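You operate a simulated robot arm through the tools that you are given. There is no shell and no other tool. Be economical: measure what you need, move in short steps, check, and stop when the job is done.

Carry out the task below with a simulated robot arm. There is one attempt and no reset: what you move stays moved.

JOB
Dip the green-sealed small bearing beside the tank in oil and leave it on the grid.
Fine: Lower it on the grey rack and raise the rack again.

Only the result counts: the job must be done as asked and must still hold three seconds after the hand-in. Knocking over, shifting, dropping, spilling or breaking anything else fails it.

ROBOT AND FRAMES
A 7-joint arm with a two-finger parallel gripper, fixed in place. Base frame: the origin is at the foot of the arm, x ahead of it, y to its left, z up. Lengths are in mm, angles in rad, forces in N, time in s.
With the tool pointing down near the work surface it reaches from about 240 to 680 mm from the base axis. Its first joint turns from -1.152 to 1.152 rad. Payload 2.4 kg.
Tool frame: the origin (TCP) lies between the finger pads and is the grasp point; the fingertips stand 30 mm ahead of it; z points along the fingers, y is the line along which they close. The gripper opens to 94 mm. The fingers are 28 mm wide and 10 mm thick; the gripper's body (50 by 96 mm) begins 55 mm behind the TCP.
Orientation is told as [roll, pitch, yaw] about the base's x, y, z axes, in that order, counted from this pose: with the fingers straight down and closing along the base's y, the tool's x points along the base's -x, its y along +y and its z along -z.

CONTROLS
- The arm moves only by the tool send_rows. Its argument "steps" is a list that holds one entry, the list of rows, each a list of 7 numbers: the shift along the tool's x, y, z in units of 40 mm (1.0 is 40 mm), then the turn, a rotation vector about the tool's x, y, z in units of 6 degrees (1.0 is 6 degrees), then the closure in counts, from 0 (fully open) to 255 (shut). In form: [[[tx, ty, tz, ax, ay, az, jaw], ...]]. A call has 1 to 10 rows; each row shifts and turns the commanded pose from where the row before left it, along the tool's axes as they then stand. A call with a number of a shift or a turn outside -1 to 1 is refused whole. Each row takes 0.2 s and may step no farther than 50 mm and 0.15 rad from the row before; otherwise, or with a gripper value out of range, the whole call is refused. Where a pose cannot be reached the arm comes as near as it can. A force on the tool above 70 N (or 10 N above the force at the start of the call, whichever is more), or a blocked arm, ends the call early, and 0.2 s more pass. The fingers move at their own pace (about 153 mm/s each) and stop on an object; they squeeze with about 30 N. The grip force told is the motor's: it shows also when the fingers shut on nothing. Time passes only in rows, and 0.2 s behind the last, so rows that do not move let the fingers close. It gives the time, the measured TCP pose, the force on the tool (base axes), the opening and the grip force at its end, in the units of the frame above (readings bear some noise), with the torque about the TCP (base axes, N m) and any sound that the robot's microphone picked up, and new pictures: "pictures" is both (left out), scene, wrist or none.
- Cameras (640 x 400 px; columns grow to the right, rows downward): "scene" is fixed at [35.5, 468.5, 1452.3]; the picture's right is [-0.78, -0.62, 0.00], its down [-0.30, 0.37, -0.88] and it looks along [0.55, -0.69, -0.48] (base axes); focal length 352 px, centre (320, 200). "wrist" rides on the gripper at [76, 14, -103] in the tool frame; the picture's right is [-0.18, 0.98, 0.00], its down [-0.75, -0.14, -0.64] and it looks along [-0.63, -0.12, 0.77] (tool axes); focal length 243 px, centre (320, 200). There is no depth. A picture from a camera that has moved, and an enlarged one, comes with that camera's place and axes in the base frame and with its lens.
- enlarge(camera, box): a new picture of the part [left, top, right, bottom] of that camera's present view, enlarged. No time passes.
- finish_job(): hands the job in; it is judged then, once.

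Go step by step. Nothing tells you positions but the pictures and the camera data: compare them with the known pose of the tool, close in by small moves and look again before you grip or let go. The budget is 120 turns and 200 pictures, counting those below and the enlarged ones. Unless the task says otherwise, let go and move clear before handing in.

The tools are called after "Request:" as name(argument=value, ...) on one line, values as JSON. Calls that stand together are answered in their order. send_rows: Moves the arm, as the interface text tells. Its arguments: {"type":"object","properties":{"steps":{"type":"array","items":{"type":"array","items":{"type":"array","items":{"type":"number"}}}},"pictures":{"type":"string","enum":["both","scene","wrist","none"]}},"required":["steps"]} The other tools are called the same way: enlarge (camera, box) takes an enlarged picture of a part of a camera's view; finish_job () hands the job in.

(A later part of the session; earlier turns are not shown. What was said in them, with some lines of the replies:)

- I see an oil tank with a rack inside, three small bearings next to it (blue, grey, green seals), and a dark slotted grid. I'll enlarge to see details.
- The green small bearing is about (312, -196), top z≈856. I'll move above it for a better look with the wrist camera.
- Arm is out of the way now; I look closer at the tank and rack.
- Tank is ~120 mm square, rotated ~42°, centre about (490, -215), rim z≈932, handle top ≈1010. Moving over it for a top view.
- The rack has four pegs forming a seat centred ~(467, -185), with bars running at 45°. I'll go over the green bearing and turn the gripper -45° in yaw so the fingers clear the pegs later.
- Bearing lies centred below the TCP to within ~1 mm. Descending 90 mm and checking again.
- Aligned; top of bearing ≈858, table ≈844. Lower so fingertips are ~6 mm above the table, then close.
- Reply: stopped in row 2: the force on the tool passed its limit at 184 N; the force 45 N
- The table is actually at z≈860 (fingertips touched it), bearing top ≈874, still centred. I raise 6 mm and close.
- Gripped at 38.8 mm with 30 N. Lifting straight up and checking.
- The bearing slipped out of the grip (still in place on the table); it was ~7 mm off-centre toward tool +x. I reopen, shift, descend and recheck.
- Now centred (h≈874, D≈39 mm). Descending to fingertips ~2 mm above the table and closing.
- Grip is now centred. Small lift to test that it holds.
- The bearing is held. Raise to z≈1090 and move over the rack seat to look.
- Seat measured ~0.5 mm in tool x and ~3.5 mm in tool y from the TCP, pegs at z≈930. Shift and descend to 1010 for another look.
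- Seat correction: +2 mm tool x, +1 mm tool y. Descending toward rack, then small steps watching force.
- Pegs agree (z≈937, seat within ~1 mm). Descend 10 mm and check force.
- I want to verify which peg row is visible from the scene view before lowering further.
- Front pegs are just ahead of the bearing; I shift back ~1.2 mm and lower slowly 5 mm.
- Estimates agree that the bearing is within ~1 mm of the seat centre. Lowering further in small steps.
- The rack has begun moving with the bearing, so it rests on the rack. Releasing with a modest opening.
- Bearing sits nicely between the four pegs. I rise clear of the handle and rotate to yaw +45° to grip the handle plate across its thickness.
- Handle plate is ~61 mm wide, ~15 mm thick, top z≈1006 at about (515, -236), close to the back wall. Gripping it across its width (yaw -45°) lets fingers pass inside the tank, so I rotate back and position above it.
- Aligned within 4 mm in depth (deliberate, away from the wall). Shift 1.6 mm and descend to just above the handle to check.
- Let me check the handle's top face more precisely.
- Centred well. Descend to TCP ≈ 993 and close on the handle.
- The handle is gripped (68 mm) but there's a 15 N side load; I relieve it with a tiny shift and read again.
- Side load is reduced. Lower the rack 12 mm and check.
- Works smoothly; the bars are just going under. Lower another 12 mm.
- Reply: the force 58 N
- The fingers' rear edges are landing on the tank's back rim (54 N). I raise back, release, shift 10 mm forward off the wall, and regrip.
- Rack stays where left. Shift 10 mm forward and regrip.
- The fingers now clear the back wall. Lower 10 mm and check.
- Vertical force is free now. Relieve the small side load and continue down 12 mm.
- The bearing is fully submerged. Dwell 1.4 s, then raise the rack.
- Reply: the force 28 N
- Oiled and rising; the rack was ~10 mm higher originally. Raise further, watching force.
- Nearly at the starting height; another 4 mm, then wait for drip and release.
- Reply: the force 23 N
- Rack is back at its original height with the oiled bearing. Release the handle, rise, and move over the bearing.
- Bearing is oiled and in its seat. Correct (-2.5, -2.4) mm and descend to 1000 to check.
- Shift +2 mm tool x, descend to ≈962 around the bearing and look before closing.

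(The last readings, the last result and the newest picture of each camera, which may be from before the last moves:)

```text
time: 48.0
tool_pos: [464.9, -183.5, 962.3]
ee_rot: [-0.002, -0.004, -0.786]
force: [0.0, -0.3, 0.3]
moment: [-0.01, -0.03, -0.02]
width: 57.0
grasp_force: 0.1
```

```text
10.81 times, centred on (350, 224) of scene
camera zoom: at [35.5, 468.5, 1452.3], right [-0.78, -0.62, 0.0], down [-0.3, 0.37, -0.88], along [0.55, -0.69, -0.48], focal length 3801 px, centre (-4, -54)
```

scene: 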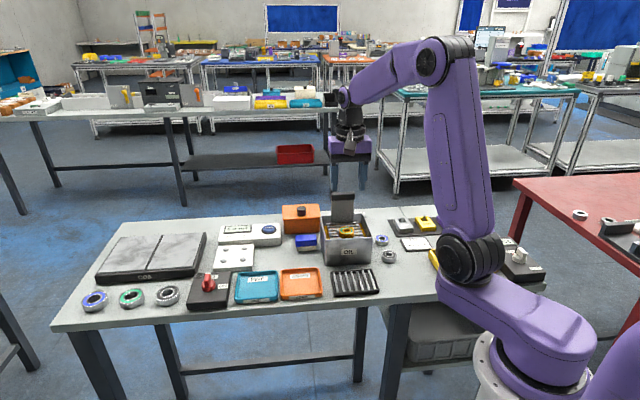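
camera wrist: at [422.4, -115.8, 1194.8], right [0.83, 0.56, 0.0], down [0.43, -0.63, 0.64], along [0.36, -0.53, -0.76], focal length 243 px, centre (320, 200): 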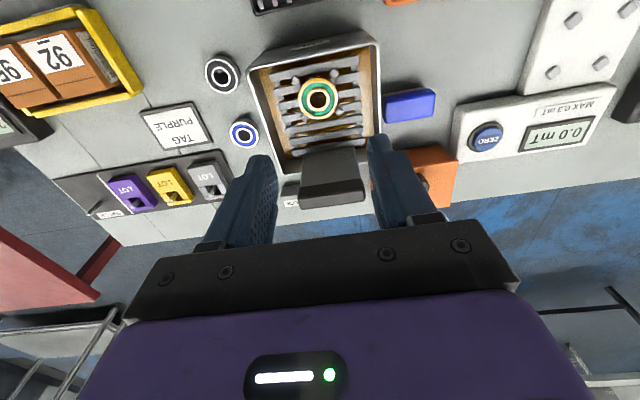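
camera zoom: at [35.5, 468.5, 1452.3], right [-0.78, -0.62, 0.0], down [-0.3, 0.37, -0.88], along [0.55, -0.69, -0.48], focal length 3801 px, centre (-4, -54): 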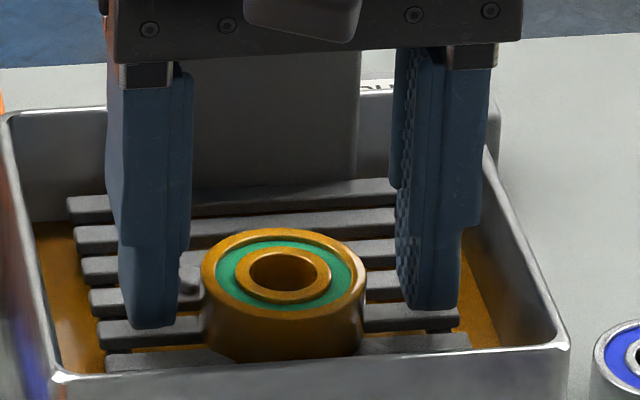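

Well placed. Lower 2 mm and close.

Request:
send_rows(steps=[[[0.01, 0.02, 0.05, 0, 0, 0, 100], [0, 0, 0, 0, 0, 0, 100], [0, 0, 0, 0, 0, 0, 200], [0, 0, 0, 0, 0, 0, 200], [0, 0, 0, 0, 0, 0, 200], [0, 0, -0.15, 0, 0, 0, 200], [0, 0, -0.4, 0, 0, 0, 200], [0, 0, 0, 0, 0, 0, 200]]], pictures="wrist")

Request:
enlarge(camera="scene", box=[310, 180, 390, 260])

```text
time: 49.8
tool_pos: [465.1, -181.7, 982.5]
ee_rot: [0.0, -0.002, -0.785]
force: [-0.4, -0.3, -1.2]
moment: [0.02, -0.02, 0.0]
width: 38.2
grasp_force: 30.3
camera wrist: at [421.7, -118.4, 1085.5], right [0.83, 0.56, 0.0], down [0.43, -0.63, 0.64], along [0.36, -0.53, -0.76], focal length 243 px, centre (320, 200)
```

wrist: 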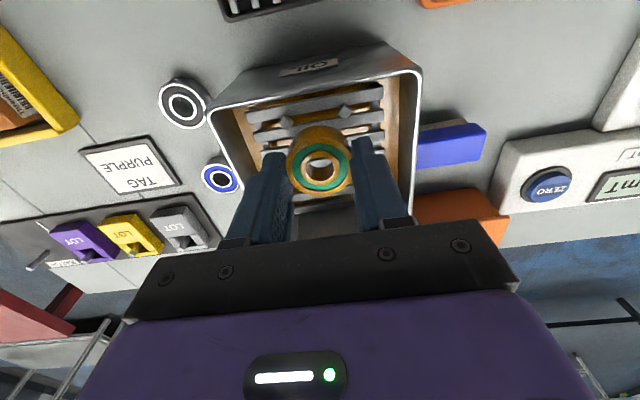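

```text
5.00 times, centred on (350, 220) of scene
camera zoom: at [35.5, 468.5, 1452.3], right [-0.78, -0.62, 0.0], down [-0.3, 0.37, -0.88], along [0.55, -0.69, -0.48], focal length 1758 px, centre (170, 100)
```

zoom: 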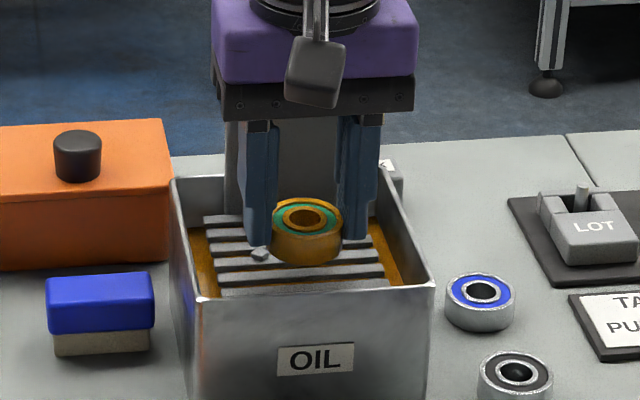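

Holding the oiled bearing. Raise to ~1020, let it drip over the tank, then move over the grid (centre ≈ (383, -101)).

Request:
send_rows(steps=[[[0, 0, -0.5, 0, 0, 0, 200], [0, 0, -0.5, 0, 0, 0, 200], [0, 0, 0, 0, 0, 0, 200], [0, 0, 0, 0, 0, 0, 200], [0, 0, 0, 0, 0, 0, 200], [0, 0, 0, 0, 0, 0, 200], [0, 0, 0, 0, 0, 0, 200], [0, 0, 0, 0, 0, 0, 200], [0, 0, 0, 0, 0, 0, 200], [0, 0, 0, 0, 0, 0, 200]]], pictures="none")

Request:
send_rows(steps=[[[0, 0, 0, 0, 0, 0, 200], [0, 0, 0, 0, 0, 0, 200], [0, 0, 0, 0, 0, 0, 200], [0, 0, 0, 0, 0, 0, 200], [0.7, 0, 0, 0, 0, 0, 200], [0.7, 0, 0, 0, 0, 0, 200], [0.7, 0, 0, 0, 0, 0, 200], [0.77, 0, 0, 0, 0, 0, 200], [0, 0, 0, 0, 0, 0, 200]]])

Request:
enlarge(camera="wrist", box=[220, 30, 420, 200])

Request:
enlarge(camera="scene", box=[310, 220, 410, 310])

```text
time: 52.0
tool_pos: [464.3, -182.5, 1021.9]
ee_rot: [0.002, -0.003, -0.785]
force: [-1.0, -0.2, -1.7]
moment: [0.03, 0.0, -0.01]
width: 38.3
grasp_force: 29.5
```

```text
time: 54.0
tool_pos: [382.0, -101.4, 1023.5]
ee_rot: [0.0, -0.004, -0.785]
force: [-1.3, 0.1, -1.3]
moment: [0.02, 0.03, -0.01]
width: 38.5
grasp_force: 29.6
camera wrist: at [338.7, -38.2, 1125.1], right [0.83, 0.56, 0.0], down [0.43, -0.63, 0.64], along [0.36, -0.53, -0.76], focal length 243 px, centre (320, 200)
```

scene: 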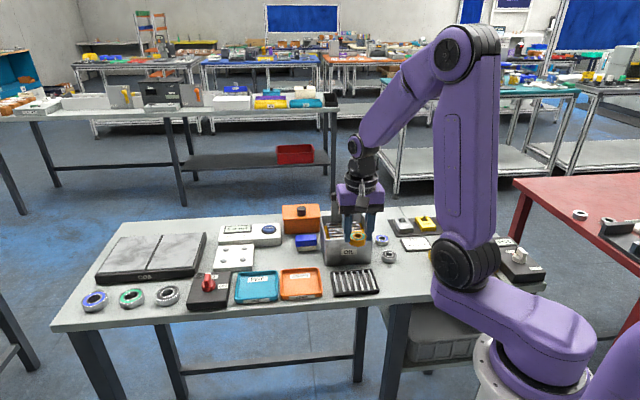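
wrist: 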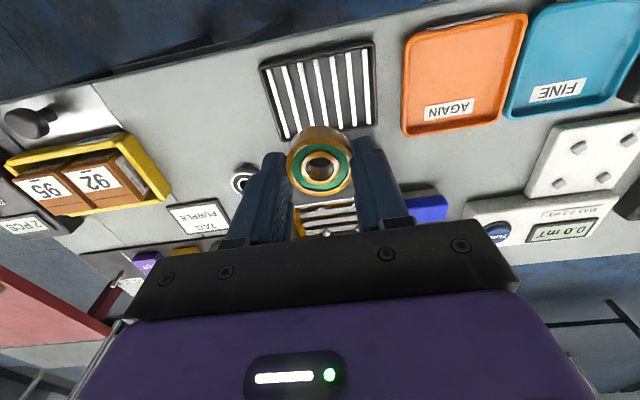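

```text
2.35 times, centred on (320, 115) of wrist
camera zoom: at [338.7, -38.2, 1125.1], right [0.83, 0.56, 0.0], down [0.43, -0.63, 0.64], along [0.36, -0.53, -0.76], focal length 571 px, centre (320, 400)
```

zoom: 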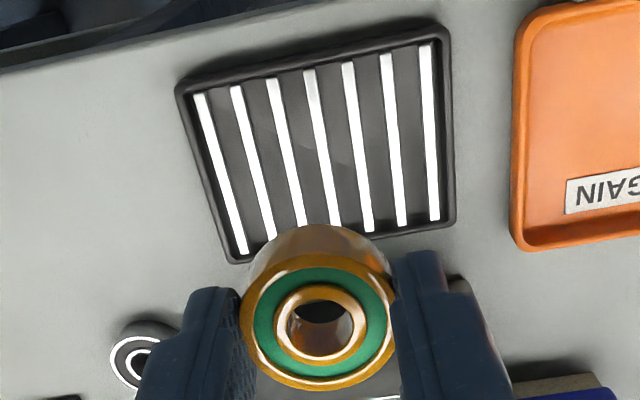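

```text
4.44 times, centred on (360, 265) of scene
camera zoom: at [35.5, 468.5, 1452.3], right [-0.78, -0.62, 0.0], down [-0.3, 0.37, -0.88], along [0.55, -0.69, -0.48], focal length 1563 px, centre (142, -89)
```

zoom: 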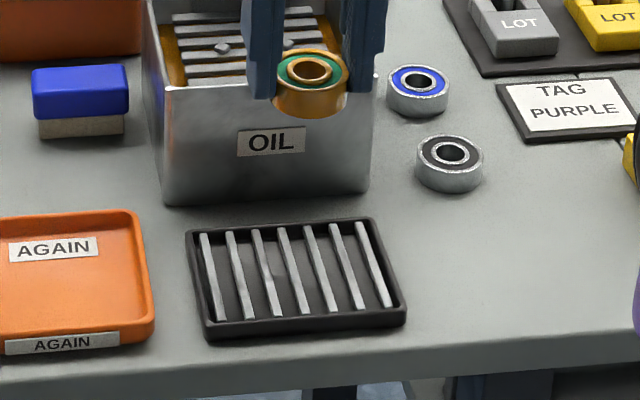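

Grid centre lies within ~2 mm below the bearing. Descend to 925 and check.

Request:
send_rows(steps=[[[-0.03, 0, 0.6, 0, 0, 0, 200], [0, 0, 0.7, 0, 0, 0, 200], [0, 0, 0.7, 0, 0, 0, 200], [0, 0, 0.4, 0, 0, 0, 200], [0, 0, 0, 0, 0, 0, 200]]], pictures="wrist")

Request:
enlarge(camera="scene", box=[310, 220, 410, 310])

```text
time: 55.2
tool_pos: [383.8, -103.6, 927.2]
ee_rot: [0.0, -0.003, -0.788]
force: [-0.1, -0.1, -1.0]
moment: [0.0, 0.03, 0.01]
width: 38.4
grasp_force: 30.2
camera wrist: at [339.5, -38.6, 1029.0], right [0.83, 0.56, 0.0], down [0.43, -0.63, 0.64], along [0.36, -0.53, -0.76], focal length 243 px, centre (320, 200)
```

wrist: 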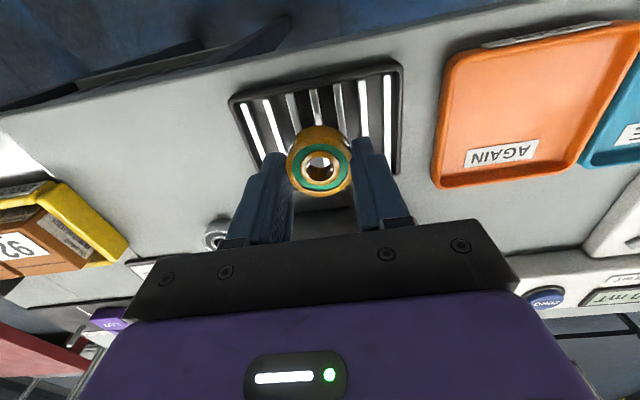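

```text
4.44 times, centred on (360, 265) of scene
camera zoom: at [35.6, 468.5, 1452.3], right [-0.78, -0.62, 0.0], down [-0.3, 0.37, -0.88], along [0.55, -0.69, -0.48], focal length 1563 px, centre (142, -89)
```

zoom: 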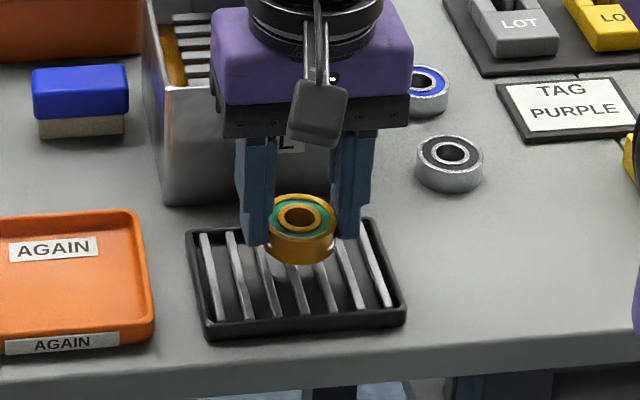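

Aligned over the grid. Descend 20 mm, then finer.

Request:
send_rows(steps=[[[0, 0, 0.25, 0, 0, 0, 200], [0, 0, 0.25, 0, 0, 0, 200], [0, 0, 0, 0, 0, 0, 200]]], pictures="none")

Request:
enlarge(camera="scene", box=[325, 245, 385, 300])

```text
time: 56.0
tool_pos: [385.0, -102.5, 907.1]
ee_rot: [0.0, -0.002, -0.786]
force: [-0.2, 0.5, -0.6]
moment: [0.04, 0.01, 0.01]
width: 38.6
grasp_force: 30.2
```

```text
7.27 times, centred on (355, 272) of scene
camera zoom: at [35.6, 468.5, 1452.3], right [-0.78, -0.62, 0.0], down [-0.3, 0.37, -0.88], along [0.55, -0.69, -0.48], focal length 2557 px, centre (66, -327)
```

zoom: 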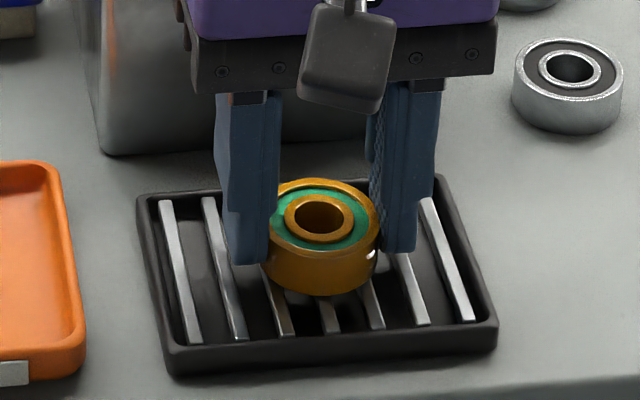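

Request:
send_rows(steps=[[[0, 0, 0.05, 0, 0, 0, 200], [0, 0, 0.05, 0, 0, 0, 200], [0, 0, 0, 0, 0, 0, 200]]], pictures="none")

Request:
enlarge(camera="scene", box=[325, 245, 385, 300])

```text
time: 56.8
tool_pos: [385.1, -102.7, 902.3]
ee_rot: [0.001, -0.005, -0.787]
force: [-4.8, -3.8, 19.5]
moment: [-0.14, 0.13, -0.01]
width: 38.7
grasp_force: 30.0
```

```text
7.27 times, centred on (355, 272) of scene
camera zoom: at [35.2, 468.4, 1452.4], right [-0.78, -0.62, 0.0], down [-0.3, 0.37, -0.88], along [0.55, -0.69, -0.47], focal length 2557 px, centre (66, -327)
```

zoom: 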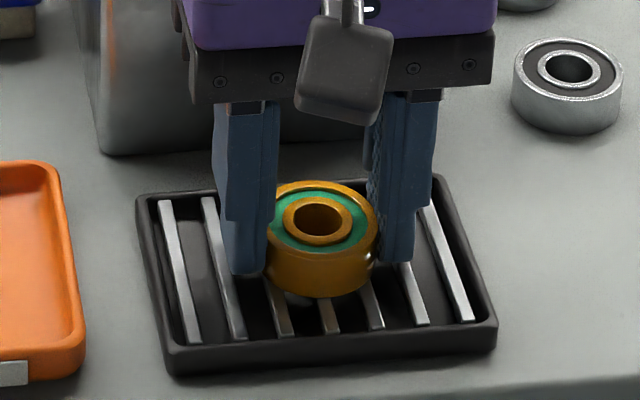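

Contact with the grid (19 N). Ease up 1 mm, open, and lift away.

Request:
send_rows(steps=[[[0, 0, -0.03, 0, 0, 0, 200], [0, 0, 0, 0, 0, 0, 120], [0, 0, 0, 0, 0, 0, 110], [0, 0, 0, 0, 0, 0, 110], [0, 0, -0.3, 0, 0, 0, 110], [0, 0, -0.8, 0, 0, 0, 110], [0, 0, -0.9, 0, 0, 0, 110], [0, 0, -0.9, 0, 0, 0, 110], [0, 0, 0, 0, 0, 0, 110]]])

Request:
enlarge(camera="scene", box=[305, 185, 405, 305])

```text
time: 58.8
tool_pos: [384.9, -101.6, 1019.7]
ee_rot: [0.001, -0.004, -0.786]
force: [0.2, -0.2, 0.3]
moment: [0.01, 0.02, 0.03]
width: 53.6
grasp_force: 0.0
camera wrist: at [341.3, -37.0, 1121.6], right [0.83, 0.56, 0.0], down [0.43, -0.63, 0.64], along [0.36, -0.53, -0.77], focal length 243 px, centre (320, 200)
```

scene: 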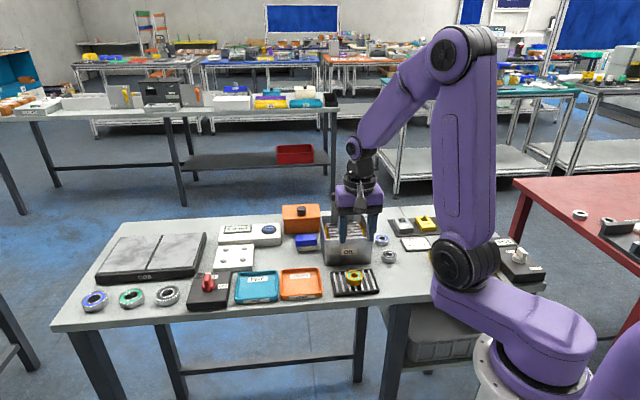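
wrist: 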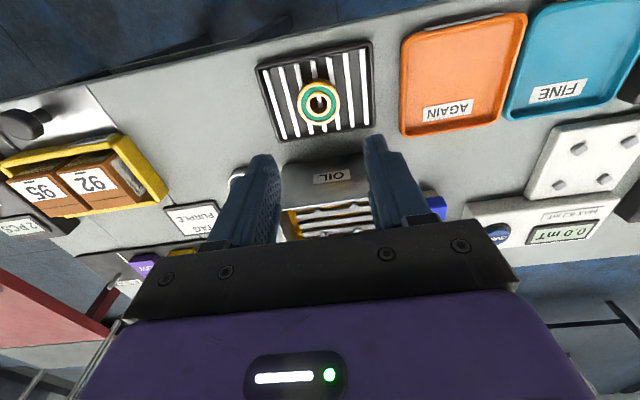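

```text
3.33 times, centred on (355, 245) of scene
camera zoom: at [35.5, 468.5, 1452.3], right [-0.78, -0.62, 0.0], down [-0.3, 0.37, -0.88], along [0.55, -0.69, -0.48], focal length 1172 px, centre (203, 50)
```

zoom: 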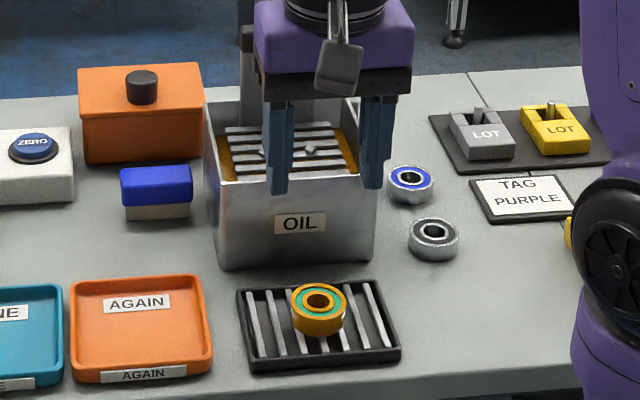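

The oiled bearing rests flat at the centre of the grid, the rack is raised, nothing else has moved, and the gripper is clear. Handing in.

Request:
finish_job()

```text
The job is handed in.
```

I dipped the green-sealed small bearing in oil on the grey rack, raised the rack again, and left the bearing on the grid. In the last pictures it sat flat near the middle of the grid, with the gripper clear and nothing else visibly moved.

Three contacts along the way could matter to the judging:
- **First grip:** the fingers hit the table on the way down. The bearing then slipped out of the first grip without leaving the table, and the second grip held.
- **Lowering the rack:** the fingers pressed on the tank's back rim (about 54 N) before I shifted the grip forward. The tank did not appear to shift.
- **Drips:** I held the bearing over the tank for about 2.5 seconds before moving it, and saw no oil on the table.
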